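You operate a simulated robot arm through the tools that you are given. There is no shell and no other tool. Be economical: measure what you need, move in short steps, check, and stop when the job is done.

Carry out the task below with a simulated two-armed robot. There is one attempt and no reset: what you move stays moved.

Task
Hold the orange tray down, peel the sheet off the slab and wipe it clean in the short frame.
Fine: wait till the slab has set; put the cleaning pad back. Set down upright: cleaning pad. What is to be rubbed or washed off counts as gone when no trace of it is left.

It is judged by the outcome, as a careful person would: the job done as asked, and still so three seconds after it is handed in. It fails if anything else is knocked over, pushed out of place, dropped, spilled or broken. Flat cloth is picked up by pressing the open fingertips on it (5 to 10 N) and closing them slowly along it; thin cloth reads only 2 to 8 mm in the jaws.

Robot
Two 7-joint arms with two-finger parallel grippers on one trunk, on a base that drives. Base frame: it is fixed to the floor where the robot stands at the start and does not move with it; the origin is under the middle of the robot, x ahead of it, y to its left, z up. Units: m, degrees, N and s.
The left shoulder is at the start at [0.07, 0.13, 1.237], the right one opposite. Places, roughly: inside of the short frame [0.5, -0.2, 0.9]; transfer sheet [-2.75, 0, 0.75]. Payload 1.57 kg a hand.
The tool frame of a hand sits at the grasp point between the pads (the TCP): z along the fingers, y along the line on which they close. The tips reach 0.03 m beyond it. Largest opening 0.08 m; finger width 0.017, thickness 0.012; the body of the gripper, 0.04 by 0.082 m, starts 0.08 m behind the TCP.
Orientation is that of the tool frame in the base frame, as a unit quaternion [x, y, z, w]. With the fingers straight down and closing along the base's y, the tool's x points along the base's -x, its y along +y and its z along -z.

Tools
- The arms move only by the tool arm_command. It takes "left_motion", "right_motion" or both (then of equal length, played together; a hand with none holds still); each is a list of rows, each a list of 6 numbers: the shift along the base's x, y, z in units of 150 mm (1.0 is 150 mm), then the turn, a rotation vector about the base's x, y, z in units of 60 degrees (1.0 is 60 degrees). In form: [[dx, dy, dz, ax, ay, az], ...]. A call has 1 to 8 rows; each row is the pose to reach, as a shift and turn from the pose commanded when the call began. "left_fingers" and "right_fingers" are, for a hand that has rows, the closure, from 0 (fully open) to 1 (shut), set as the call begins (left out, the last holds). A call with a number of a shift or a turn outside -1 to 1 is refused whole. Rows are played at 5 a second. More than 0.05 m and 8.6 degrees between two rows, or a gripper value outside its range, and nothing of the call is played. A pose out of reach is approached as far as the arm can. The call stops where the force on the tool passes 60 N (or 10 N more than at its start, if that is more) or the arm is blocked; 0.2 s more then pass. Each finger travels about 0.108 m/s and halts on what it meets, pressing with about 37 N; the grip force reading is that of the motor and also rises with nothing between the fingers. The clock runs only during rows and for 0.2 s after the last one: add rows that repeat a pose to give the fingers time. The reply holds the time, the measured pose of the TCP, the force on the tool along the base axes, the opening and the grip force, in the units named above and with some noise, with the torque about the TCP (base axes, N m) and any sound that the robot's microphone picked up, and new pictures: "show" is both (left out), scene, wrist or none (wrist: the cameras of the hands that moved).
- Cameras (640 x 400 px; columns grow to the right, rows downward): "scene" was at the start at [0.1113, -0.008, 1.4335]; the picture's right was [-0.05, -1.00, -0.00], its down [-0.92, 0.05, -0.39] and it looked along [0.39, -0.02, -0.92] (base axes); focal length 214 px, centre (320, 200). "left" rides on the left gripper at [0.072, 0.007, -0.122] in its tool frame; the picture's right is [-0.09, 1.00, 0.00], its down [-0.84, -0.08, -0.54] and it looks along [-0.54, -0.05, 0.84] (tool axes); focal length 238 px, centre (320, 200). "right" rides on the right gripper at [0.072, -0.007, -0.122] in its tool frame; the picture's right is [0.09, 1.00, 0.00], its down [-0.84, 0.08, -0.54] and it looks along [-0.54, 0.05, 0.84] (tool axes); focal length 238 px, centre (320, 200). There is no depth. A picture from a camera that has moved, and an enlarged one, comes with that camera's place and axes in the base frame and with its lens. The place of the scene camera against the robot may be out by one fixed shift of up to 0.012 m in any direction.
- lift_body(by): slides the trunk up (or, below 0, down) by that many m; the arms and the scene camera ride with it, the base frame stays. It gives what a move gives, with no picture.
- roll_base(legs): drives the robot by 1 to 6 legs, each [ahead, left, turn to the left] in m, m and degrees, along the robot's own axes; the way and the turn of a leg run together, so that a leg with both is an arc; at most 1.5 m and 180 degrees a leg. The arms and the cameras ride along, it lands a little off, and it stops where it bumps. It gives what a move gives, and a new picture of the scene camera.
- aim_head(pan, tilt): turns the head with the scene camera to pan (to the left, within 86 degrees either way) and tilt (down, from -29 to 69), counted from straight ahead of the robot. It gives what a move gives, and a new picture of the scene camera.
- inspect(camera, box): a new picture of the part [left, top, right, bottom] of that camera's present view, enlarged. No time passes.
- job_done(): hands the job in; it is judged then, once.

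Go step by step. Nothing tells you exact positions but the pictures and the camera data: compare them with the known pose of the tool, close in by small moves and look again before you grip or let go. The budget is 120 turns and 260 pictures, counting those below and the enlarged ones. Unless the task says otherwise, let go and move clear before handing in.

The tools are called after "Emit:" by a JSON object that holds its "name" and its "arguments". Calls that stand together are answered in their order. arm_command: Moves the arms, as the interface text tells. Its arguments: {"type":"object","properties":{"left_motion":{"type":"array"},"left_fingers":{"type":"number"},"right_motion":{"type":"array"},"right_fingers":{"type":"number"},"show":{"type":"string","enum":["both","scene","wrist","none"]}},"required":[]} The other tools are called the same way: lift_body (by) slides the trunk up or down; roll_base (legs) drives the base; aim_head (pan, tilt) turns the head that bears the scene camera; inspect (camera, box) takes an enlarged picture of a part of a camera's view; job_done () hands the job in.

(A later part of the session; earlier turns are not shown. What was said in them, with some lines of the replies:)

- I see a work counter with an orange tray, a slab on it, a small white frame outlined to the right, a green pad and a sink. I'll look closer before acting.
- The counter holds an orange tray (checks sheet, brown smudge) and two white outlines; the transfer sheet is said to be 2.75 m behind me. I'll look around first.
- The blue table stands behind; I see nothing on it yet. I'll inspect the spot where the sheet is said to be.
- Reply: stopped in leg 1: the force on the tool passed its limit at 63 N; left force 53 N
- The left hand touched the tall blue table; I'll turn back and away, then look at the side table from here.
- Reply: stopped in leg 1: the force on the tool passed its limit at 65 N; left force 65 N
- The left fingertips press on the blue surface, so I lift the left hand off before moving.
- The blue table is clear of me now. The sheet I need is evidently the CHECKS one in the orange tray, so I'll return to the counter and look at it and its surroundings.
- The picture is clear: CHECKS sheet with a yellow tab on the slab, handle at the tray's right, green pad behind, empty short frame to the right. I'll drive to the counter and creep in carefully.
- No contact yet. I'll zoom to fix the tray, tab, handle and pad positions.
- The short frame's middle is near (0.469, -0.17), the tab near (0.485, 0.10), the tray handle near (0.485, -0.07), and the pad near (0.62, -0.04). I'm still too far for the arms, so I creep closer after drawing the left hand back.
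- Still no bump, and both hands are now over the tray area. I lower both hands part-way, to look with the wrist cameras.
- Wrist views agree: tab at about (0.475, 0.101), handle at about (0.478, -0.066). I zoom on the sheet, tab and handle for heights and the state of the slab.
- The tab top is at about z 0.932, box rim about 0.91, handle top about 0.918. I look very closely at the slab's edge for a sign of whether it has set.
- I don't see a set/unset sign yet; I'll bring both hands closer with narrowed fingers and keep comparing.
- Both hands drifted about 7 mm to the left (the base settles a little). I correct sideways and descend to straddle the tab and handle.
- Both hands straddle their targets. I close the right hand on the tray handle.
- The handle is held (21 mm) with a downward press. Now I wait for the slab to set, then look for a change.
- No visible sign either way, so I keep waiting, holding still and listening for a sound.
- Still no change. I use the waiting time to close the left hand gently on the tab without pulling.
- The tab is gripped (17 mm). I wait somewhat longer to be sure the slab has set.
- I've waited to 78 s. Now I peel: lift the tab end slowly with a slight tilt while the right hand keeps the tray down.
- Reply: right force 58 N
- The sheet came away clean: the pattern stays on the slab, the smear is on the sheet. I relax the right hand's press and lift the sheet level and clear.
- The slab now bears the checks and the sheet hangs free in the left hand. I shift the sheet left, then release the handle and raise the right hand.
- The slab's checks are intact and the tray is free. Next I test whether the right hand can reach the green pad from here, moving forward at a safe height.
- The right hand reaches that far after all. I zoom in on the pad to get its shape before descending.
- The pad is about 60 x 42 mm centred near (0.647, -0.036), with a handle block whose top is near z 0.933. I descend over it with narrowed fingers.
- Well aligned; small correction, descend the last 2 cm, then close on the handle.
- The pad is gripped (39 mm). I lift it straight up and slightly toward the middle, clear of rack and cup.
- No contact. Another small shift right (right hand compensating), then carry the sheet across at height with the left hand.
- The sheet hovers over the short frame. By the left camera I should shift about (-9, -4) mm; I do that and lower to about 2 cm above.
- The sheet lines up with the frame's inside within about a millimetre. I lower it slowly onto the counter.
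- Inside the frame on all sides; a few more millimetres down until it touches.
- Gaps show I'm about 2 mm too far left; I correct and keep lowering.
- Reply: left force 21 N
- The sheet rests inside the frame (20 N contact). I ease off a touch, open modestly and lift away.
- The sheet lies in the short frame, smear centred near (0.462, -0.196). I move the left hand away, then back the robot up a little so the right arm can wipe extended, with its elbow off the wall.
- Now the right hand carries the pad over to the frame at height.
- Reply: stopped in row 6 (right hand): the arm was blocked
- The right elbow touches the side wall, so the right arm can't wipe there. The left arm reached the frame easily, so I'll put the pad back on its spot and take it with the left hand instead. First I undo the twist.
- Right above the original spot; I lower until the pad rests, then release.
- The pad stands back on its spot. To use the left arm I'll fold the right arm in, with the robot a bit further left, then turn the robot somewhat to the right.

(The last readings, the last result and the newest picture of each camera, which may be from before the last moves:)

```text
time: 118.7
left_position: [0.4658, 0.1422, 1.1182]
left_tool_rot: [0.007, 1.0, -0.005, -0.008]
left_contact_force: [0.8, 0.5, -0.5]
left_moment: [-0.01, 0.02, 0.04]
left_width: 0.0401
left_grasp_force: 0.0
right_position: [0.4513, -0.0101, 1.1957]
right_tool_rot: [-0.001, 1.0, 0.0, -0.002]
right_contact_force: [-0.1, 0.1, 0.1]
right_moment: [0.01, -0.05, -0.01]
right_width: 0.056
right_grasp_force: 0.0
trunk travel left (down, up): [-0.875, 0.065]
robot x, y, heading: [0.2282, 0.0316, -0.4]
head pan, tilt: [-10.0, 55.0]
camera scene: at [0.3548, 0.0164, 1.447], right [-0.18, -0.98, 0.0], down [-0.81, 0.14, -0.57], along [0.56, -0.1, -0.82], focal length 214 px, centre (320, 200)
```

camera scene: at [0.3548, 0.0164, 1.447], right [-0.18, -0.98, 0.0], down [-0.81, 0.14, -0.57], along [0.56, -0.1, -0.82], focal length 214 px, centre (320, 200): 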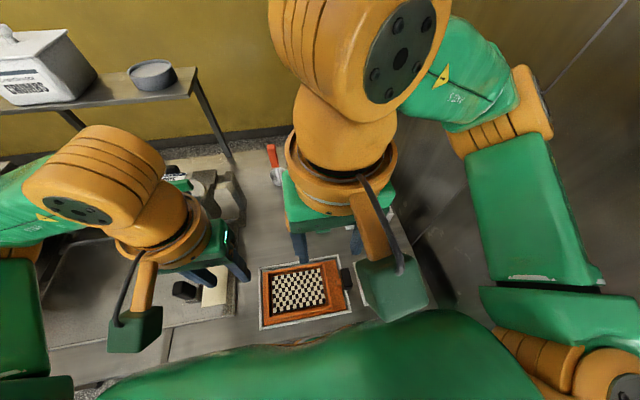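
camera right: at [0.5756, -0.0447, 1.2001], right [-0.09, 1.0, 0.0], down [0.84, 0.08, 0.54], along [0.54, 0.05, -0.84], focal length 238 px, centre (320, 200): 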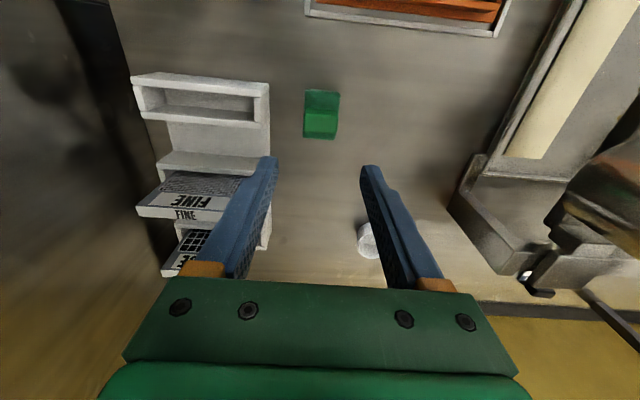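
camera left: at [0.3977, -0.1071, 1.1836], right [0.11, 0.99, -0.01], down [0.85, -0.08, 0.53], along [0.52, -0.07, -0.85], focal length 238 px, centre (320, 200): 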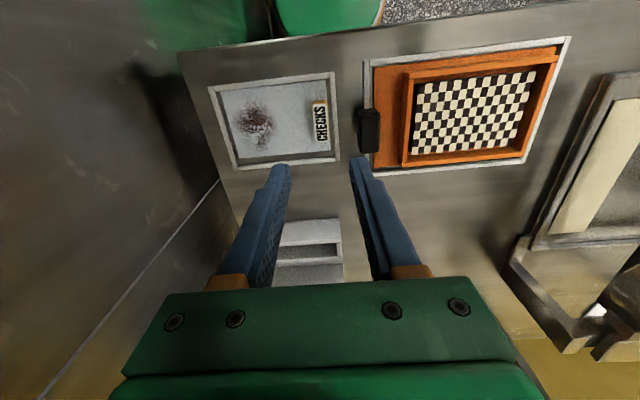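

Rotate to the right in steps, watching for contact.

Emit:
{"name": "roll_base", "arguments": {"legs": [[0, 0, -20]]}}

Emit:
{"name": "roll_base", "arguments": {"legs": [[0, 0, -20]]}}

```text
time: 120.2
left_position: [0.4929, 0.0634, 1.1176]
left_tool_rot: [0.181, 0.983, -0.007, -0.011]
left_contact_force: [0.3, 0.4, -0.3]
left_moment: [0.0, 0.01, 0.02]
left_width: 0.0398
left_grasp_force: 0.1
right_position: [0.4284, -0.0747, 1.1949]
right_tool_rot: [0.174, 0.985, -0.003, -0.003]
right_contact_force: [-0.5, 0.4, 0.5]
right_moment: [0.0, -0.01, 0.01]
right_width: 0.056
right_grasp_force: 0.0
trunk travel left (down, up): [-0.875, 0.065]
robot x, y, heading: [0.2329, 0.0327, -20.4]
head pan, tilt: [-10.0, 55.0]
camera scene: at [0.3479, -0.0143, 1.4469], right [-0.5, -0.86, 0.01], down [-0.71, 0.41, -0.57], along [0.49, -0.29, -0.82], focal length 214 px, centre (320, 200)
```

scene: 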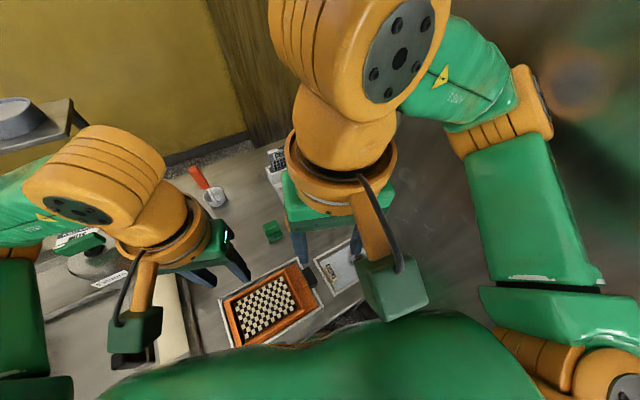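

```text
time: 121.4
left_position: [0.5078, 0.043, 1.1161]
left_tool_rot: [0.258, 0.966, -0.014, -0.009]
left_contact_force: [-1.1, -0.4, 0.2]
left_moment: [-0.01, -0.03, -0.01]
left_width: 0.0401
left_grasp_force: 0.1
right_position: [0.4214, -0.0813, 1.1975]
right_tool_rot: [0.247, 0.969, -0.013, -0.002]
right_contact_force: [0.2, -0.7, 0.0]
right_moment: [-0.01, 0.03, 0.0]
right_width: 0.0559
right_grasp_force: 0.0
trunk travel left (down, up): [-0.875, 0.065]
robot x, y, heading: [0.2453, 0.0352, -29.2]
head pan, tilt: [-10.0, 55.0]
stopped in leg 1: the robot was blocked; the commanded pose is now the measured one
camera scene: at [0.3532, -0.0062, 1.4481], right [-0.63, -0.77, 0.02], down [-0.64, 0.5, -0.58], along [0.44, -0.38, -0.81], focal length 214 px, centre (320, 200)
```

scene: 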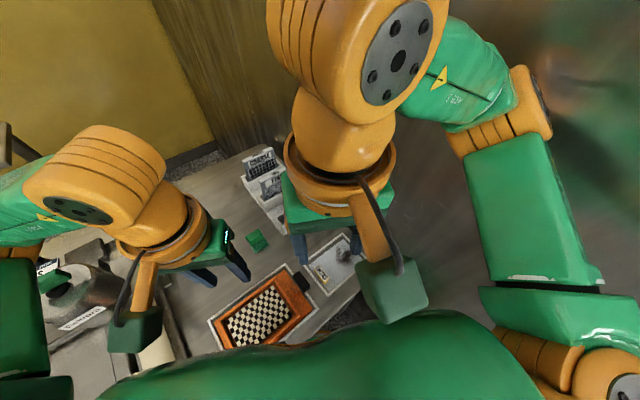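

Blocked at -29° (likely the elbow at the wall), so I back off a few degrees, then raise the right hand high so the left arm can pass beneath.

Emit:
{"name": "roll_base", "arguments": {"legs": [[0, 0, 6]]}}

Emit:
{"name": "arm_command", "arguments": {"right_motion": [[0, 0, 0.2, 0, 0, 0], [0, 0, 0.4, 0, 0, 0], [0, 0, 0.6, 0, 0, 0], [0, 0, 0.8, 0, 0, 0], [0, 0, 1.0, 0, 0, 0], [0, 0, 1.0, 0, 0, 0]], "right_fingers": 1, "show": "scene"}}

```text
time: 122.3
left_position: [0.4943, 0.0557, 1.1202]
left_tool_rot: [0.21, 0.978, -0.008, -0.005]
left_contact_force: [-0.7, 0.3, 0.5]
left_moment: [-0.03, -0.01, -0.04]
left_width: 0.04
left_grasp_force: 0.0
right_position: [0.4201, -0.0767, 1.1984]
right_tool_rot: [0.201, 0.98, -0.007, 0.003]
right_contact_force: [-0.3, 0.6, 0.1]
right_moment: [0.0, -0.02, -0.02]
right_width: 0.0561
right_grasp_force: 0.0
trunk travel left (down, up): [-0.875, 0.065]
robot x, y, heading: [0.2452, 0.0329, -23.5]
head pan, tilt: [-10.0, 55.0]
camera scene: at [0.3425, -0.0103, 1.4484], right [-0.55, -0.83, 0.01], down [-0.68, 0.44, -0.58], along [0.48, -0.33, -0.81], focal length 214 px, centre (320, 200)
```

scene: 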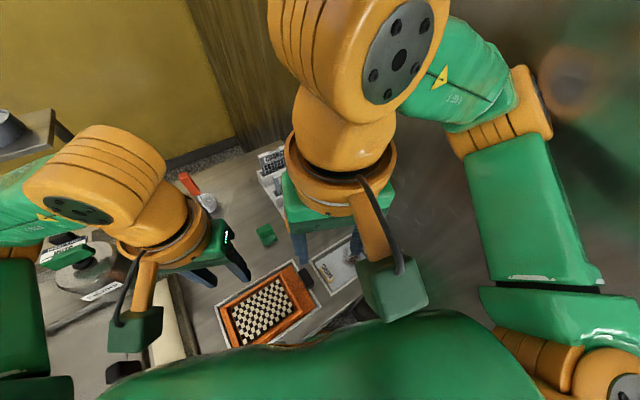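

```text
time: 123.4
left_position: [0.5015, 0.0428, 1.1178]
left_tool_rot: [0.211, 0.978, -0.003, -0.01]
left_contact_force: [-0.2, 0.1, 0.0]
left_moment: [-0.01, 0.02, 0.02]
left_width: 0.0399
left_grasp_force: 0.1
right_position: [0.43, -0.0931, 1.3174]
right_tool_rot: [0.201, 0.979, -0.012, -0.001]
right_contact_force: [2.2, -11.5, -27.5]
right_moment: [0.35, -2.14, 0.86]
right_width: 0.0
right_grasp_force: 21.7
trunk travel left (down, up): [-0.875, 0.065]
robot x, y, heading: [0.2418, 0.0311, -23.8]
head pan, tilt: [-10.0, 55.0]
stopped in row 5 (right hand): the force on the tool passed its limit at 127 N (the readings are from after the stop); the commanded pose is now the measured one
camera scene: at [0.3527, -0.0284, 1.4496], right [-0.55, -0.84, 0.0], down [-0.67, 0.44, -0.6], along [0.5, -0.33, -0.8], focal length 214 px, centre (320, 200)
```

scene: 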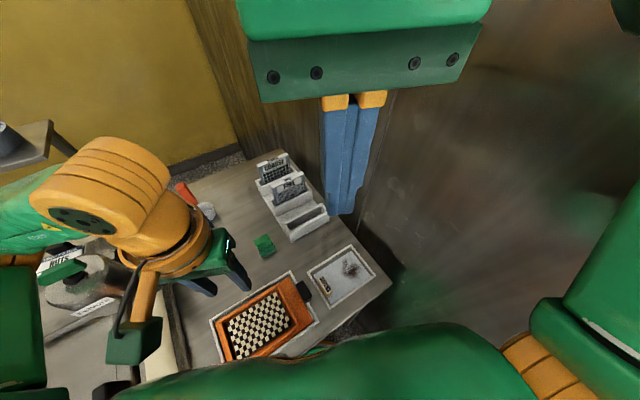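

The right hand met the head; I ease it down and slightly forward, keeping the good clear view underneath. Then I start the left hand toward the pad.

Emit:
{"name": "arm_command", "arguments": {"right_motion": [[0.03, -0.01, -0.06, 0, 0, 0], [0.08, -0.03, -0.12, 0, 0, 0], [0.08, -0.03, -0.12, 0, 0, 0]], "show": "none"}}

Emit:
{"name": "arm_command", "arguments": {"left_motion": [[0.1, 0, 0, 0, 0, 0.07], [0.25, -0.03, 0, 0, 0, 0.14], [0.45, -0.06, 0, 0, 0, 0.21], [0.65, -0.1, 0, 0, 0, 0.28], [0.8, -0.2, 0, 0, 0, 0.35], [0.9, -0.3, 0, 0, 0, 0.41], [0.9, -0.4, 0, 0, 0, 0.41], [0.9, -0.4, 0, 0, 0, 0.41]], "left_fingers": 0.3}}

```text
time: 124.2
left_position: [0.4998, 0.0407, 1.1186]
left_tool_rot: [0.21, 0.978, -0.002, -0.01]
left_contact_force: [-0.1, -0.5, -0.1]
left_moment: [0.03, 0.02, -0.02]
left_width: 0.04
left_grasp_force: 0.1
right_position: [0.4395, -0.1003, 1.2998]
right_tool_rot: [0.201, 0.98, -0.007, -0.001]
right_contact_force: [-0.1, -0.3, 0.8]
right_moment: [-0.01, 0.01, 0.01]
right_width: 0.0003
right_grasp_force: 21.6
trunk travel left (down, up): [-0.875, 0.065]
robot x, y, heading: [0.239, 0.0381, -23.8]
head pan, tilt: [-10.0, 55.0]
```

```text
time: 126.0
left_position: [0.6349, -0.0197, 1.1186]
left_tool_rot: [-0.004, 1.0, -0.004, -0.009]
left_contact_force: [-0.6, 0.4, 0.3]
left_moment: [-0.01, 0.02, 0.0]
left_width: 0.0562
left_grasp_force: 0.0
right_position: [0.4396, -0.1007, 1.3007]
right_tool_rot: [0.202, 0.979, -0.008, -0.002]
right_contact_force: [0.1, 1.0, 0.1]
right_moment: [0.02, -0.03, -0.04]
right_width: 0.0
right_grasp_force: 21.2
trunk travel left (down, up): [-0.875, 0.065]
robot x, y, heading: [0.239, 0.0358, -23.6]
head pan, tilt: [-10.0, 55.0]
camera scene: at [0.3502, -0.0309, 1.4471], right [-0.55, -0.83, 0.0], down [-0.68, 0.45, -0.57], along [0.48, -0.32, -0.82], focal length 214 px, centre (320, 200)
camera left: at [0.5656, -0.0142, 1.2417], right [0.09, 1.0, -0.01], down [0.85, -0.07, 0.53], along [0.53, -0.05, -0.85], focal length 238 px, centre (320, 200)
```

scene: 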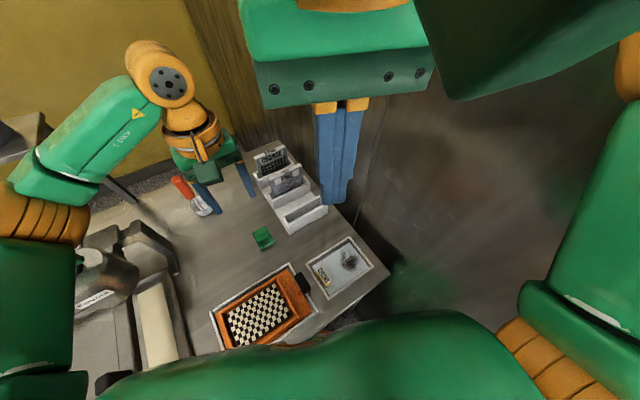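
left: 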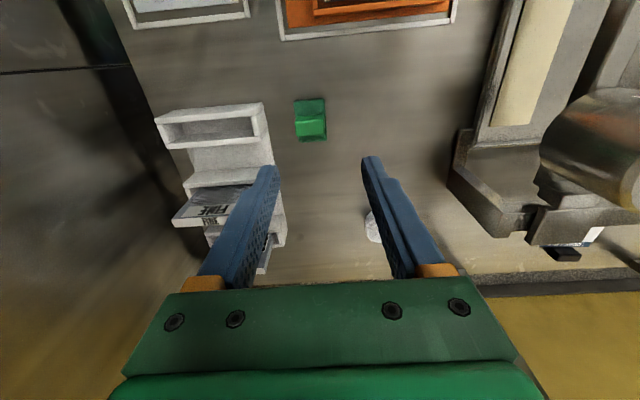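

Left camera puts the handle at (0.648, -0.036), matching. I descend over it.

Emit:
{"name": "arm_command", "arguments": {"left_motion": [[0.05, -0.06, -0.1, 0, 0, 0], [0.09, -0.11, -0.3, 0, 0, 0], [0.09, -0.11, -0.5, 0, 0, 0], [0.09, -0.11, -0.7, 0, 0, 0], [0.09, -0.11, -0.9, 0, 0, 0], [0.09, -0.11, -1.0, 0, 0, 0], [0.09, -0.11, -1.0, 0, 0, 0]], "show": "both"}}

```text
time: 127.6
left_position: [0.6487, -0.0366, 0.9696]
left_tool_rot: [-0.003, 1.0, -0.004, -0.009]
left_contact_force: [-0.3, 0.3, -0.5]
left_moment: [-0.02, 0.0, -0.01]
left_width: 0.056
left_grasp_force: 0.2
right_position: [0.4402, -0.1014, 1.2991]
right_tool_rot: [0.202, 0.979, -0.008, -0.002]
right_contact_force: [-0.9, 0.4, 0.0]
right_moment: [0.02, -0.03, 0.0]
right_width: 0.0
right_grasp_force: 21.2
trunk travel left (down, up): [-0.875, 0.065]
robot x, y, heading: [0.2438, 0.0356, -23.5]
head pan, tilt: [-10.0, 55.0]
camera scene: at [0.3501, -0.0311, 1.4471], right [-0.55, -0.83, 0.0], down [-0.68, 0.45, -0.57], along [0.48, -0.32, -0.82], focal length 214 px, centre (320, 200)
camera left: at [0.5803, -0.0309, 1.0928], right [0.09, 1.0, -0.01], down [0.85, -0.07, 0.53], along [0.52, -0.05, -0.85], focal length 238 px, centre (320, 200)
```

scene: 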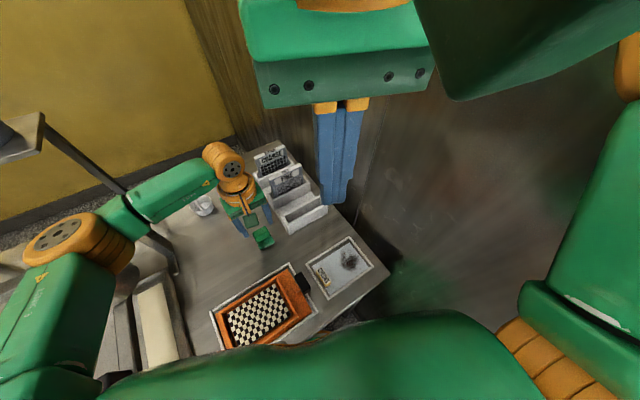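
left: 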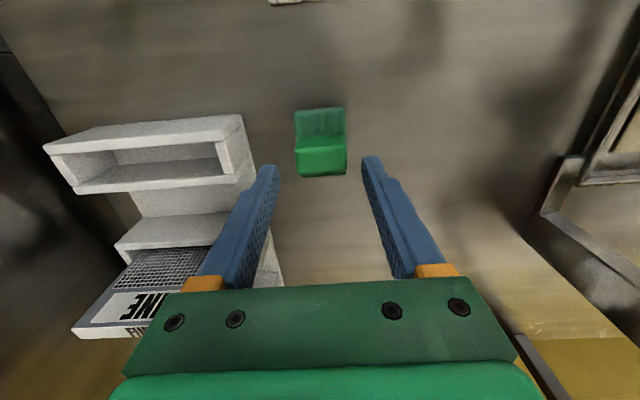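

Emit:
{"name": "arm_command", "arguments": {"left_motion": [[0, 0, -0.06, 0, 0, 0], [0, 0, -0.12, 0, 0, 0], [0, 0, -0.175, 0, 0, 0], [0, 0, -0.175, 0, 0, 0]], "show": "none"}}

Emit:
{"name": "arm_command", "arguments": {"left_motion": [[0, 0, 0, 0, 0, 0], [0, 0, 0, 0, 0, 0], [0, 0, 0, 0, 0, 0], [0, 0, 0, 0, 0, 0]], "left_fingers": 0.8, "show": "wrist"}}

```text
time: 128.6
left_position: [0.6495, -0.0366, 0.9417]
left_tool_rot: [-0.003, 1.0, -0.003, -0.008]
left_contact_force: [-0.5, -0.4, 0.1]
left_moment: [0.0, -0.03, -0.02]
left_width: 0.056
left_grasp_force: 0.1
right_position: [0.4388, -0.1017, 1.301]
right_tool_rot: [0.201, 0.98, -0.008, -0.001]
right_contact_force: [0.0, -1.0, 0.7]
right_moment: [0.0, -0.02, 0.01]
right_width: 0.0001
right_grasp_force: 21.3
trunk travel left (down, up): [-0.875, 0.065]
robot x, y, heading: [0.2395, 0.0348, -23.5]
head pan, tilt: [-10.0, 55.0]
```

```text
time: 129.6
left_position: [0.6484, -0.0364, 0.9413]
left_tool_rot: [-0.002, 1.0, -0.004, -0.008]
left_contact_force: [-0.1, 0.4, -0.8]
left_moment: [0.0, 0.0, 0.02]
left_width: 0.0388
left_grasp_force: 36.8
right_position: [0.4395, -0.1009, 1.3006]
right_tool_rot: [0.201, 0.98, -0.008, -0.001]
right_contact_force: [-0.7, 0.3, 0.2]
right_moment: [0.0, 0.0, -0.01]
right_width: 0.0
right_grasp_force: 22.1
trunk travel left (down, up): [-0.875, 0.065]
robot x, y, heading: [0.2417, 0.0334, -23.4]
head pan, tilt: [-10.0, 55.0]
camera left: at [0.5805, -0.0305, 1.0661], right [0.09, 1.0, -0.01], down [0.85, -0.07, 0.53], along [0.52, -0.05, -0.85], focal length 238 px, centre (320, 200)
```

left: 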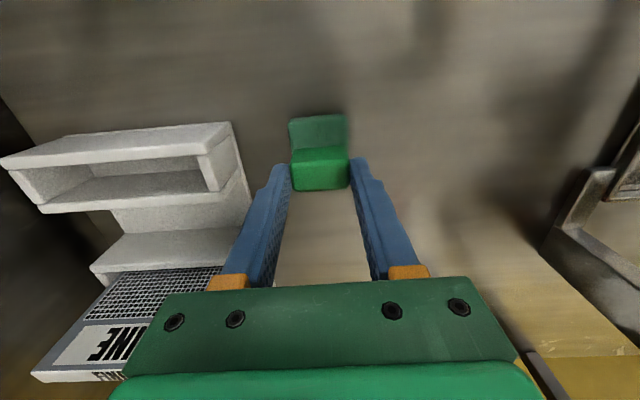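

Gripped with the left (39 mm). I lift it, bring it back over the tray at height, then across to the frame.

Emit:
{"name": "arm_command", "arguments": {"left_motion": [[0, 0, 0.2, 0, 0, 0], [0, 0, 0.4, 0, 0, 0], [-0.2, 0, 0.55, 0, 0, 0], [-0.45, 0, 0.55, 0, 0, 0], [-0.7, 0, 0.55, 0, 0, 0], [-0.95, 0, 0.55, 0, 0, 0], [-1.0, 0, 0.55, 0, 0, 0]], "show": "none"}}

Emit:
{"name": "arm_command", "arguments": {"left_motion": [[-0.1, -0.2, 0, 0, 0, 0], [-0.2, -0.4, 0, 0, 0, 0], [-0.22, -0.6, 0, 0, 0, 0], [-0.24, -0.8, 0, 0, 0, 0], [-0.24, -0.95, 0, 0, 0, 0], [-0.24, -0.95, 0, 0, 0, 0]], "show": "both"}}

```text
time: 131.2
left_position: [0.4994, -0.0347, 1.0236]
left_tool_rot: [-0.003, 1.0, -0.003, -0.008]
left_contact_force: [-0.6, -0.5, -0.8]
left_moment: [0.04, 0.0, 0.0]
left_width: 0.0389
left_grasp_force: 37.0
right_position: [0.4395, -0.1005, 1.3006]
right_tool_rot: [0.201, 0.98, -0.007, -0.001]
right_contact_force: [-0.1, -0.2, 0.1]
right_moment: [0.03, 0.01, -0.01]
right_width: 0.0001
right_grasp_force: 21.0
trunk travel left (down, up): [-0.875, 0.065]
robot x, y, heading: [0.2436, 0.0334, -23.6]
head pan, tilt: [-10.0, 55.0]
```

```text
time: 132.6
left_position: [0.4634, -0.1793, 1.0235]
left_tool_rot: [-0.003, 1.0, -0.004, -0.009]
left_contact_force: [-0.3, 0.0, -0.5]
left_moment: [0.02, 0.01, -0.03]
left_width: 0.0389
left_grasp_force: 37.2
right_position: [0.4402, -0.1008, 1.2995]
right_tool_rot: [0.201, 0.98, -0.008, -0.001]
right_contact_force: [0.4, 0.3, 0.3]
right_moment: [-0.02, 0.02, -0.03]
right_width: 0.0002
right_grasp_force: 21.5
trunk travel left (down, up): [-0.875, 0.065]
robot x, y, heading: [0.2425, 0.034, -23.7]
head pan, tilt: [-10.0, 55.0]
camera scene: at [0.3505, -0.0308, 1.4471], right [-0.55, -0.83, 0.0], down [-0.68, 0.45, -0.57], along [0.48, -0.32, -0.82], focal length 214 px, centre (320, 200)
camera left: at [0.3944, -0.174, 1.1468], right [0.09, 1.0, -0.01], down [0.85, -0.07, 0.53], along [0.52, -0.05, -0.85], focal length 238 px, centre (320, 200)
```

scene: 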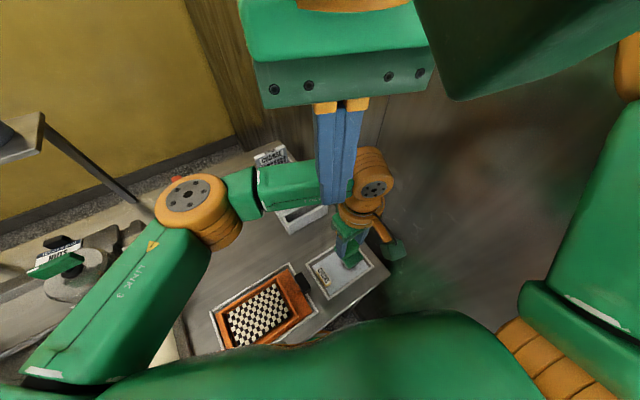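
left: 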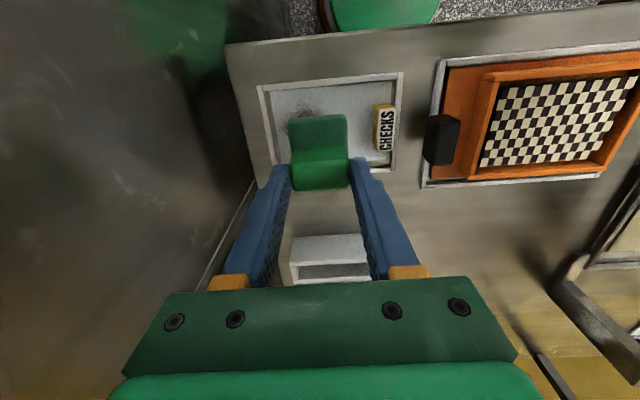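

The pad hovers above the smear with room inside the frame. I lower it at (0.463, -0.193) to touch gently.

Emit:
{"name": "arm_command", "arguments": {"left_motion": [[0, -0.09, -0.15, 0, 0, 0], [0, -0.09, -0.35, 0, 0, 0], [0, -0.09, -0.46, 0, 0, 0], [0, -0.09, -0.5, 0, 0, 0], [0, -0.09, -0.52, 0, 0, 0], [0, -0.09, -0.535, 0, 0, 0], [0, -0.09, -0.535, 0, 0, 0]], "show": "wrist"}}

```text
time: 134.2
left_position: [0.463, -0.192, 0.9457]
left_tool_rot: [-0.002, 1.0, -0.003, -0.009]
left_contact_force: [1.7, -3.8, 17.6]
left_moment: [0.03, -0.17, -0.02]
left_width: 0.0391
left_grasp_force: 37.0
right_position: [0.4387, -0.0993, 1.3014]
right_tool_rot: [0.201, 0.98, -0.007, -0.001]
right_contact_force: [0.2, 0.2, -0.7]
right_moment: [0.02, 0.0, -0.03]
right_width: 0.0002
right_grasp_force: 21.9
trunk travel left (down, up): [-0.875, 0.065]
robot x, y, heading: [0.2421, 0.0342, -23.7]
head pan, tilt: [-10.0, 55.0]
camera left: at [0.3932, -0.1861, 1.0685], right [0.09, 1.0, -0.01], down [0.85, -0.07, 0.53], along [0.53, -0.05, -0.85], focal length 238 px, centre (320, 200)
```

left: 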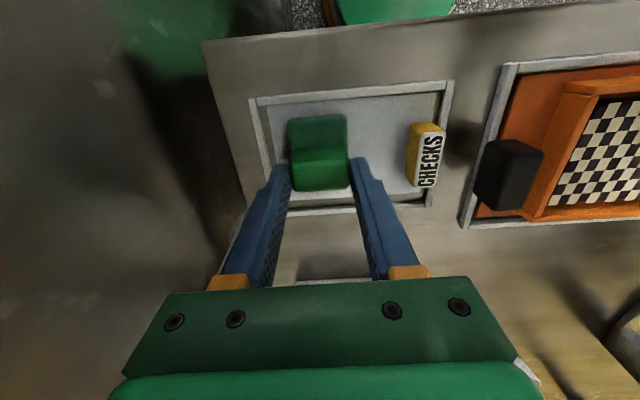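

Touching at about 17 N. I wipe back and forth inside the frame.

Emit:
{"name": "arm_command", "arguments": {"left_motion": [[0.05, -0.04, 0.002, 0, 0, 0], [-0.05, -0.04, 0.002, 0, 0, 0], [-0.05, 0.05, 0.002, 0, 0, 0], [0.05, 0.05, 0.002, 0, 0, 0], [0.05, 0.15, 0.002, 0, 0, 0], [-0.05, 0.15, 0.002, 0, 0, 0], [-0.05, 0.05, 0.002, 0, 0, 0], [0.0, 0.0, 0.002, 0, 0, 0]], "show": "none"}}

Emit:
{"name": "arm_command", "arguments": {"left_motion": [[0.05, -0.04, 0.002, 0, 0, 0], [-0.05, -0.04, 0.002, 0, 0, 0], [-0.05, 0.05, 0.002, 0, 0, 0], [0.05, 0.05, 0.002, 0, 0, 0], [0.05, 0.15, 0.002, 0, 0, 0], [-0.05, 0.15, 0.002, 0, 0, 0], [-0.05, 0.05, 0.002, 0, 0, 0], [0.0, 0.15, 0.002, 0, 0, 0]], "show": "wrist"}}

```text
time: 136.0
left_position: [0.4607, -0.1918, 0.9455]
left_tool_rot: [-0.002, 1.0, -0.004, -0.008]
left_contact_force: [-3.2, 1.0, 8.3]
left_moment: [0.09, 0.16, 0.05]
left_width: 0.039
left_grasp_force: 37.0
right_position: [0.438, -0.1, 1.3011]
right_tool_rot: [0.201, 0.98, -0.008, -0.001]
right_contact_force: [-0.7, -0.4, 0.5]
right_moment: [-0.02, 0.0, -0.01]
right_width: 0.0001
right_grasp_force: 21.0
trunk travel left (down, up): [-0.875, 0.065]
robot x, y, heading: [0.2387, 0.032, -23.7]
head pan, tilt: [-10.0, 55.0]
```

```text
time: 137.8
left_position: [0.4622, -0.1708, 0.9447]
left_tool_rot: [-0.003, 1.0, -0.004, -0.009]
left_contact_force: [-1.1, -2.2, 6.8]
left_moment: [-0.08, 0.06, 0.01]
left_width: 0.0387
left_grasp_force: 37.2
right_position: [0.4392, -0.1015, 1.3006]
right_tool_rot: [0.201, 0.98, -0.009, -0.002]
right_contact_force: [-0.7, 0.2, 0.2]
right_moment: [0.04, 0.0, 0.0]
right_width: 0.0
right_grasp_force: 21.1
trunk travel left (down, up): [-0.875, 0.065]
robot x, y, heading: [0.2422, 0.031, -23.3]
head pan, tilt: [-10.0, 55.0]
camera left: at [0.393, -0.165, 1.0687], right [0.09, 1.0, -0.01], down [0.85, -0.07, 0.53], along [0.53, -0.05, -0.85], focal length 238 px, centre (320, 200)
```

left: 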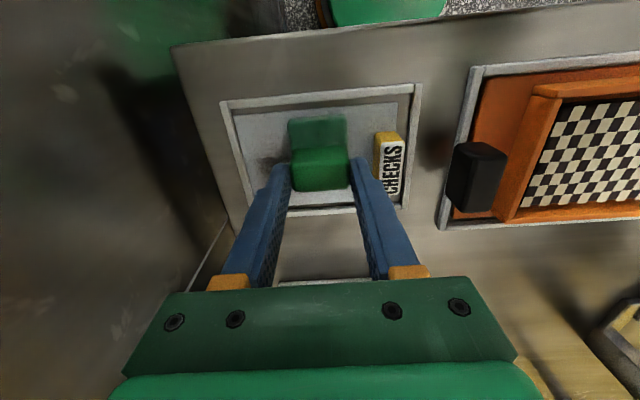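

The smear is fading. I zoom to see what's left.

Emit:
{"name": "inspect", "arguments": {"camera": "left", "box": [210, 75, 434, 215]}}

Emit:
{"name": "arm_command", "arguments": {"left_motion": [[0.05, -0.15, 0, 0, 0, 0], [-0.05, -0.18, 0, 0, 0, 0], [-0.05, -0.1, 0, 0, 0, 0], [0.06, -0.1, 0, 0, 0, 0], [0.06, -0.18, 0, 0, 0, 0], [-0.06, -0.18, 0, 0, 0, 0], [-0.06, -0.05, 0, 0, 0, 0], [0.06, -0.05, 0, 0, 0, 0]], "show": "none"}}

Emit:
{"name": "arm_command", "arguments": {"left_motion": [[0, -0.1, 0, 0, 0, 0], [-0.1, -0.1, 0, 0, 0, 0], [-0.1, 0.0, 0, 0, 0, 0], [0, 0, 0, 0, 0, 0], [0, 0, 0.2, 0, 0, 0], [0, 0.15, 0.5, 0, 0, 0], [0, 0.35, 0.5, 0, 0, 0], [0, 0.35, 0.5, 0, 0, 0]], "show": "wrist"}}

```text
2.86 times, centred on (322, 145) of left
camera zoom: at [0.393, -0.165, 1.0687], right [0.09, 1.0, -0.01], down [0.85, -0.07, 0.53], along [0.53, -0.05, -0.85], focal length 681 px, centre (314, 357)
```

zoom: 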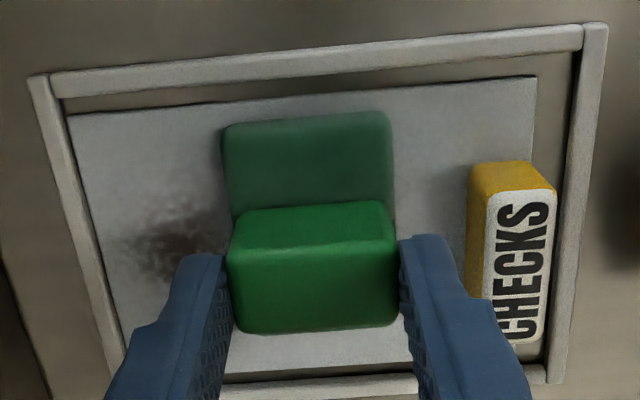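

```text
time: 139.6
left_position: [0.4709, -0.1757, 0.9466]
left_tool_rot: [-0.003, 1.0, -0.003, -0.009]
left_contact_force: [-2.0, 0.5, 6.8]
left_moment: [0.14, 0.15, 0.03]
left_width: 0.0387
left_grasp_force: 37.2
right_position: [0.438, -0.0992, 1.3013]
right_tool_rot: [0.202, 0.979, -0.008, -0.001]
right_contact_force: [-0.7, -0.1, 0.8]
right_moment: [0.03, 0.04, -0.02]
right_width: 0.0
right_grasp_force: 21.6
trunk travel left (down, up): [-0.875, 0.065]
robot x, y, heading: [0.2419, 0.0328, -23.6]
head pan, tilt: [-10.0, 55.0]
```

```text
refused: row 6 steps farther than a row can; nothing moved
```

Most of it is gone and the frame keeps the sheet in place. I lift the pad to see what remains.

Emit:
{"name": "arm_command", "arguments": {"left_motion": [[0, 0, 0.15, 0, 0, 0], [0, 0.1, 0.4, 0, 0, 0], [0, 0.3, 0.55, 0, 0, 0], [0, 0.55, 0.55, 0, 0, 0], [0, 0.55, 0.55, 0, 0, 0]], "show": "none"}}

Emit:
{"name": "inspect", "arguments": {"camera": "left", "box": [120, 40, 376, 200]}}

Emit:
{"name": "inspect", "arguments": {"camera": "scene", "box": [290, 220, 400, 310]}}

```text
time: 140.8
left_position: [0.4728, -0.0923, 1.0287]
left_tool_rot: [-0.004, 1.0, -0.004, -0.009]
left_contact_force: [0.0, 0.4, -0.6]
left_moment: [0.03, -0.03, 0.02]
left_width: 0.0388
left_grasp_force: 37.1
right_position: [0.4393, -0.1014, 1.3007]
right_tool_rot: [0.201, 0.98, -0.008, -0.002]
right_contact_force: [0.3, 0.7, 0.3]
right_moment: [0.02, -0.03, 0.06]
right_width: 0.0002
right_grasp_force: 21.3
trunk travel left (down, up): [-0.875, 0.065]
robot x, y, heading: [0.2415, 0.0331, -23.6]
head pan, tilt: [-10.0, 55.0]
```

```text
2.50 times, centred on (248, 120) of left
camera zoom: at [0.4028, -0.0869, 1.1513], right [0.09, 1.0, -0.01], down [0.85, -0.07, 0.53], along [0.52, -0.05, -0.85], focal length 596 px, centre (500, 400)
```

zoom: 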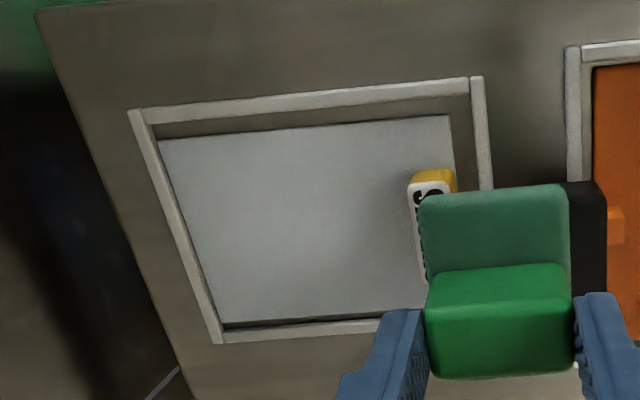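

```text
4.44 times, centred on (345, 265) of scene
camera zoom: at [0.3502, -0.0316, 1.4471], right [-0.55, -0.83, 0.0], down [-0.68, 0.45, -0.57], along [0.48, -0.32, -0.82], focal length 953 px, centre (209, -89)
```

zoom: 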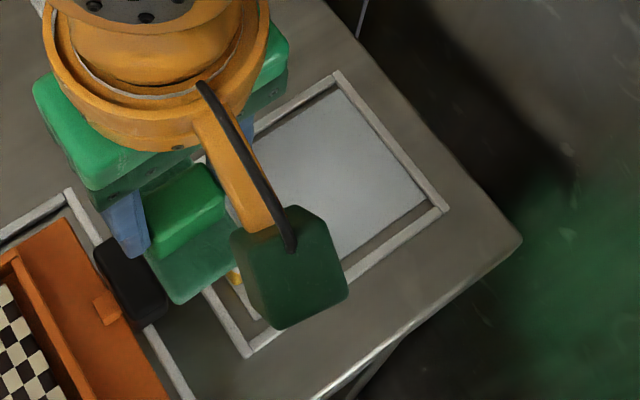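

The sheet looks clean. I move the pad further aside and zoom hard for traces.

Emit:
{"name": "arm_command", "arguments": {"left_motion": [[0, 0.2, 0.1, 0, 0, 0], [0, 0.37, 0.1, 0, 0, 0], [0, 0.37, 0.1, 0, 0, 0]], "show": "none"}}

Emit:
{"name": "inspect", "arguments": {"camera": "left", "box": [110, 60, 250, 160]}}

Emit:
{"name": "inspect", "arguments": {"camera": "scene", "box": [310, 230, 380, 300]}}

```text
time: 141.6
left_position: [0.4726, -0.0389, 1.0416]
left_tool_rot: [-0.003, 1.0, -0.003, -0.009]
left_contact_force: [0.3, -0.2, 0.1]
left_moment: [-0.01, -0.01, -0.03]
left_width: 0.0392
left_grasp_force: 37.2
right_position: [0.4395, -0.1023, 1.2993]
right_tool_rot: [0.201, 0.98, -0.008, -0.002]
right_contact_force: [-0.8, -0.2, 0.3]
right_moment: [-0.01, 0.01, 0.02]
right_width: 0.0
right_grasp_force: 21.1
trunk travel left (down, up): [-0.875, 0.065]
robot x, y, heading: [0.2408, 0.0336, -23.9]
head pan, tilt: [-10.0, 55.0]
```

```text
4.00 times, centred on (180, 110) of left
camera zoom: at [0.4033, -0.0332, 1.1654], right [0.09, 1.0, -0.01], down [0.85, -0.07, 0.53], along [0.52, -0.05, -0.85], focal length 953 px, centre (880, 560)
```

zoom: 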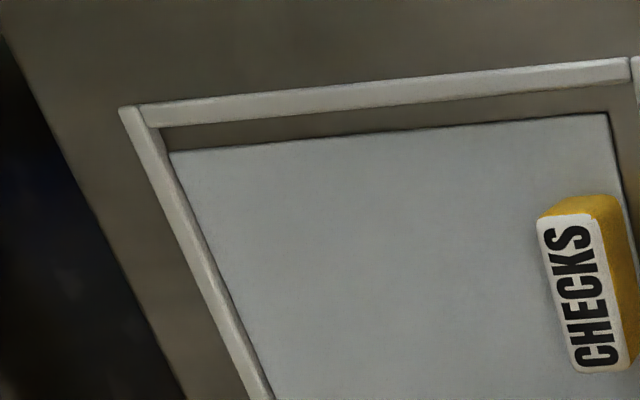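

```text
5.71 times, centred on (345, 265) of scene
camera zoom: at [0.3502, -0.0323, 1.447], right [-0.55, -0.83, 0.0], down [-0.68, 0.45, -0.57], along [0.48, -0.32, -0.82], focal length 1226 px, centre (177, -171)
```

zoom: 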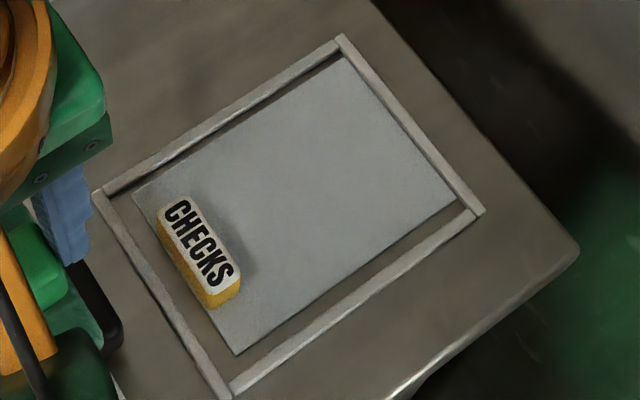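

No trace left, and the sheet lies inside the frame. Now I return the pad to its place.

Emit:
{"name": "arm_command", "arguments": {"left_motion": [[0.25, 0, 0, 0, 0, 0], [0.5, 0, 0, 0, 0, 0], [0.75, 0.01, 0, 0, 0, 0], [1.0, 0.015, 0, 0, 0, 0], [1.0, 0.015, 0, 0, 0, 0]], "show": "none"}}

Emit:
{"name": "arm_command", "arguments": {"left_motion": [[0.17, 0, 0, 0, 0, 0], [0.17, 0, -0.2, 0, 0, 0], [0.17, 0, -0.4, 0, 0, 0], [0.17, 0, -0.4, 0, 0, 0]], "show": "wrist"}}

```text
time: 142.8
left_position: [0.6212, -0.0371, 1.0433]
left_tool_rot: [-0.003, 1.0, -0.004, -0.008]
left_contact_force: [-0.4, 0.4, -0.5]
left_moment: [-0.02, 0.0, -0.02]
left_width: 0.0388
left_grasp_force: 36.6
right_position: [0.4403, -0.1003, 1.2993]
right_tool_rot: [0.201, 0.98, -0.008, -0.003]
right_contact_force: [-0.1, 0.1, -0.5]
right_moment: [-0.02, -0.01, -0.02]
right_width: 0.0001
right_grasp_force: 20.6
trunk travel left (down, up): [-0.875, 0.065]
robot x, y, heading: [0.2421, 0.0297, -23.5]
head pan, tilt: [-10.0, 55.0]
```

```text
time: 143.8
left_position: [0.6457, -0.0361, 0.9812]
left_tool_rot: [-0.002, 1.0, -0.004, -0.009]
left_contact_force: [-0.9, 0.4, -0.4]
left_moment: [-0.03, -0.03, -0.04]
left_width: 0.0392
left_grasp_force: 36.8
right_position: [0.4397, -0.1013, 1.3005]
right_tool_rot: [0.201, 0.98, -0.008, -0.001]
right_contact_force: [0.5, 0.2, 0.5]
right_moment: [0.02, 0.01, -0.01]
right_width: 0.0
right_grasp_force: 21.0
trunk travel left (down, up): [-0.875, 0.065]
robot x, y, heading: [0.244, 0.0329, -23.5]
head pan, tilt: [-10.0, 55.0]
camera left: at [0.5767, -0.0298, 1.1045], right [0.09, 1.0, -0.01], down [0.85, -0.07, 0.53], along [0.52, -0.05, -0.85], focal length 238 px, centre (320, 200)
```

left: 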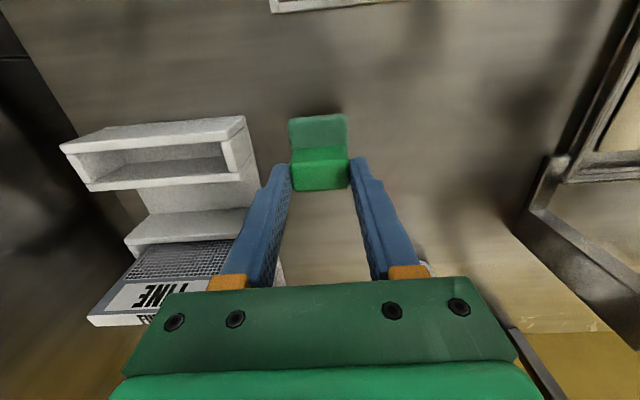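

Emit:
{"name": "arm_command", "arguments": {"left_motion": [[0.015, 0, -0.1, 0, 0, 0], [0.015, 0, -0.2, 0, 0, 0], [0.015, 0, -0.245, 0, 0, 0], [0.015, 0, -0.258, 0, 0, 0], [0.015, 0, -0.266, 0, 0, 0], [0.015, 0, -0.266, 0, 0, 0]], "show": "none"}}

Emit:
{"name": "arm_command", "arguments": {"left_motion": [[0, 0, 0, 0, 0, 0], [0, 0, 0, 0, 0, 0], [0, 0, 0.1, 0, 0, 0], [0, 0, 0.3, 0, 0, 0], [0, 0, 0.6, 0, 0, 0], [0, 0, 0.9, 0, 0, 0], [0, 0, 0.9, 0, 0, 0]], "left_fingers": 0.3, "show": "both"}}

```text
time: 145.2
left_position: [0.6501, -0.0373, 0.9431]
left_tool_rot: [-0.003, 1.0, -0.003, -0.009]
left_contact_force: [-0.4, 0.1, 0.6]
left_moment: [-0.01, -0.02, 0.01]
left_width: 0.039
left_grasp_force: 37.1
right_position: [0.4398, -0.1012, 1.3003]
right_tool_rot: [0.201, 0.98, -0.007, -0.003]
right_contact_force: [-0.4, 0.6, 0.1]
right_moment: [0.02, 0.02, 0.0]
right_width: 0.0
right_grasp_force: 21.2
trunk travel left (down, up): [-0.875, 0.065]
robot x, y, heading: [0.243, 0.034, -23.7]
head pan, tilt: [-10.0, 55.0]
```

```text
time: 146.8
left_position: [0.6504, -0.0366, 1.0793]
left_tool_rot: [-0.003, 1.0, -0.003, -0.009]
left_contact_force: [-0.7, -0.3, -0.2]
left_moment: [-0.01, 0.0, 0.04]
left_width: 0.0557
left_grasp_force: 0.1
right_position: [0.4388, -0.1006, 1.3011]
right_tool_rot: [0.201, 0.98, -0.007, -0.001]
right_contact_force: [-0.2, -0.6, -0.8]
right_moment: [0.0, -0.01, 0.01]
right_width: 0.0
right_grasp_force: 21.1
trunk travel left (down, up): [-0.875, 0.065]
robot x, y, heading: [0.2419, 0.0347, -23.6]
head pan, tilt: [-10.0, 55.0]
camera scene: at [0.3504, -0.0312, 1.4471], right [-0.55, -0.83, 0.0], down [-0.68, 0.45, -0.57], along [0.48, -0.32, -0.82], focal length 214 px, centre (320, 200)
camera left: at [0.581, -0.0317, 1.2024], right [0.09, 1.0, -0.01], down [0.85, -0.07, 0.53], along [0.52, -0.05, -0.85], focal length 238 px, centre (320, 200)
```

scene: 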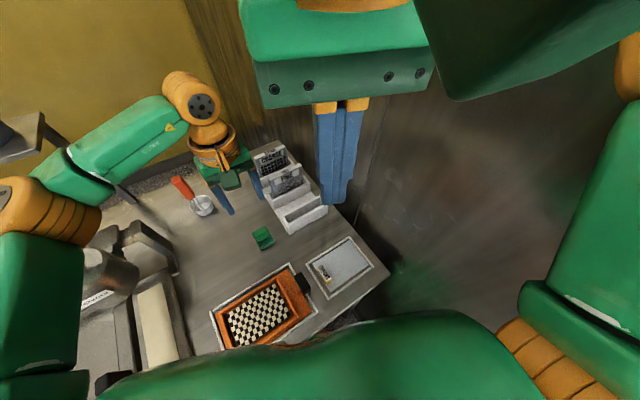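
left: 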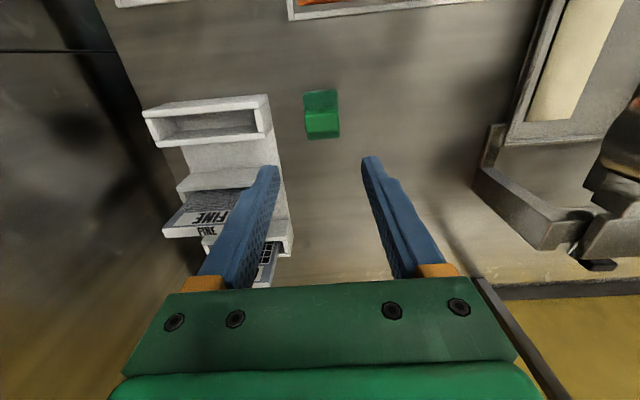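

The pad stands upright on its spot. I draw the left hand clear and take a last look at everything.

Emit:
{"name": "arm_command", "arguments": {"left_motion": [[-0.05, 0.05, 0.2, 0, 0, 0], [-0.25, 0.15, 0.4, 0, 0, 0], [-0.5, 0.3, 0.45, 0, 0, 0], [-0.75, 0.45, 0.45, 0, 0, 0], [-0.9, 0.6, 0.45, 0, 0, 0], [-0.9, 0.6, 0.45, 0, 0, 0]], "show": "none"}}

Emit:
{"name": "inspect", "arguments": {"camera": "scene", "box": [200, 210, 400, 350]}}

Emit:
{"name": "inspect", "arguments": {"camera": "scene", "box": [160, 130, 340, 260]}}

```text
time: 148.2
left_position: [0.512, 0.0518, 1.146]
left_tool_rot: [-0.003, 1.0, -0.003, -0.008]
left_contact_force: [0.1, -1.2, 0.4]
left_moment: [0.02, 0.02, 0.0]
left_width: 0.0562
left_grasp_force: 0.1
right_position: [0.4397, -0.1013, 1.3002]
right_tool_rot: [0.201, 0.98, -0.007, -0.002]
right_contact_force: [-0.3, -0.2, -0.2]
right_moment: [0.01, 0.03, -0.01]
right_width: 0.0001
right_grasp_force: 21.3
trunk travel left (down, up): [-0.875, 0.065]
robot x, y, heading: [0.2435, 0.031, -23.8]
head pan, tilt: [-10.0, 55.0]
```

```text
2.86 times, centred on (300, 280) of scene
camera zoom: at [0.3505, -0.0312, 1.447], right [-0.55, -0.83, 0.0], down [-0.68, 0.45, -0.57], along [0.48, -0.32, -0.82], focal length 613 px, centre (377, -29)
```

zoom: 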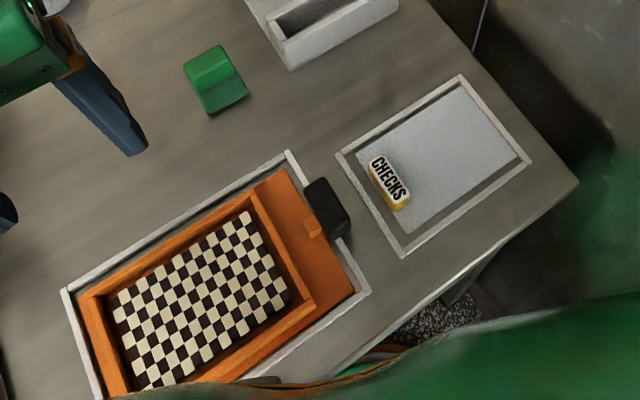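

```text
3.08 times, centred on (250, 195) of scene
camera zoom: at [0.3505, -0.0312, 1.447], right [-0.55, -0.83, 0.0], down [-0.68, 0.45, -0.57], along [0.48, -0.32, -0.82], focal length 660 px, centre (535, 215)
```

zoom: 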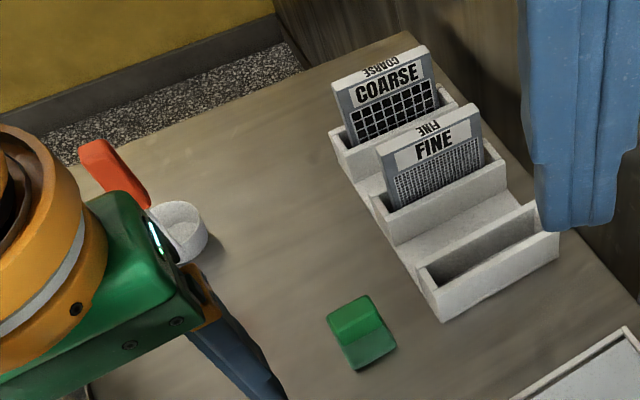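

The slab shows its checks, the tray is in its frame, the sheet lies clean in the short frame, and the pad stands back in its place. Both hands are clear, so I hand in.

Emit:
{"name": "job_done", "arguments": {}}

```text
The job is handed in.
```

The job is handed in: I held the orange tray down, peeled the sheet off the slab and wiped it clean in the short frame, where it now lies. The cleaning pad is back upright in its place.

I saw no clear sign of the slab setting. I waited until 78 s before peeling, and the checks came away whole on the slab.

While looking around and moving, the left hand pressed the blue table and the right elbow touched the side wall. I saw nothing knocked over or moved by it.
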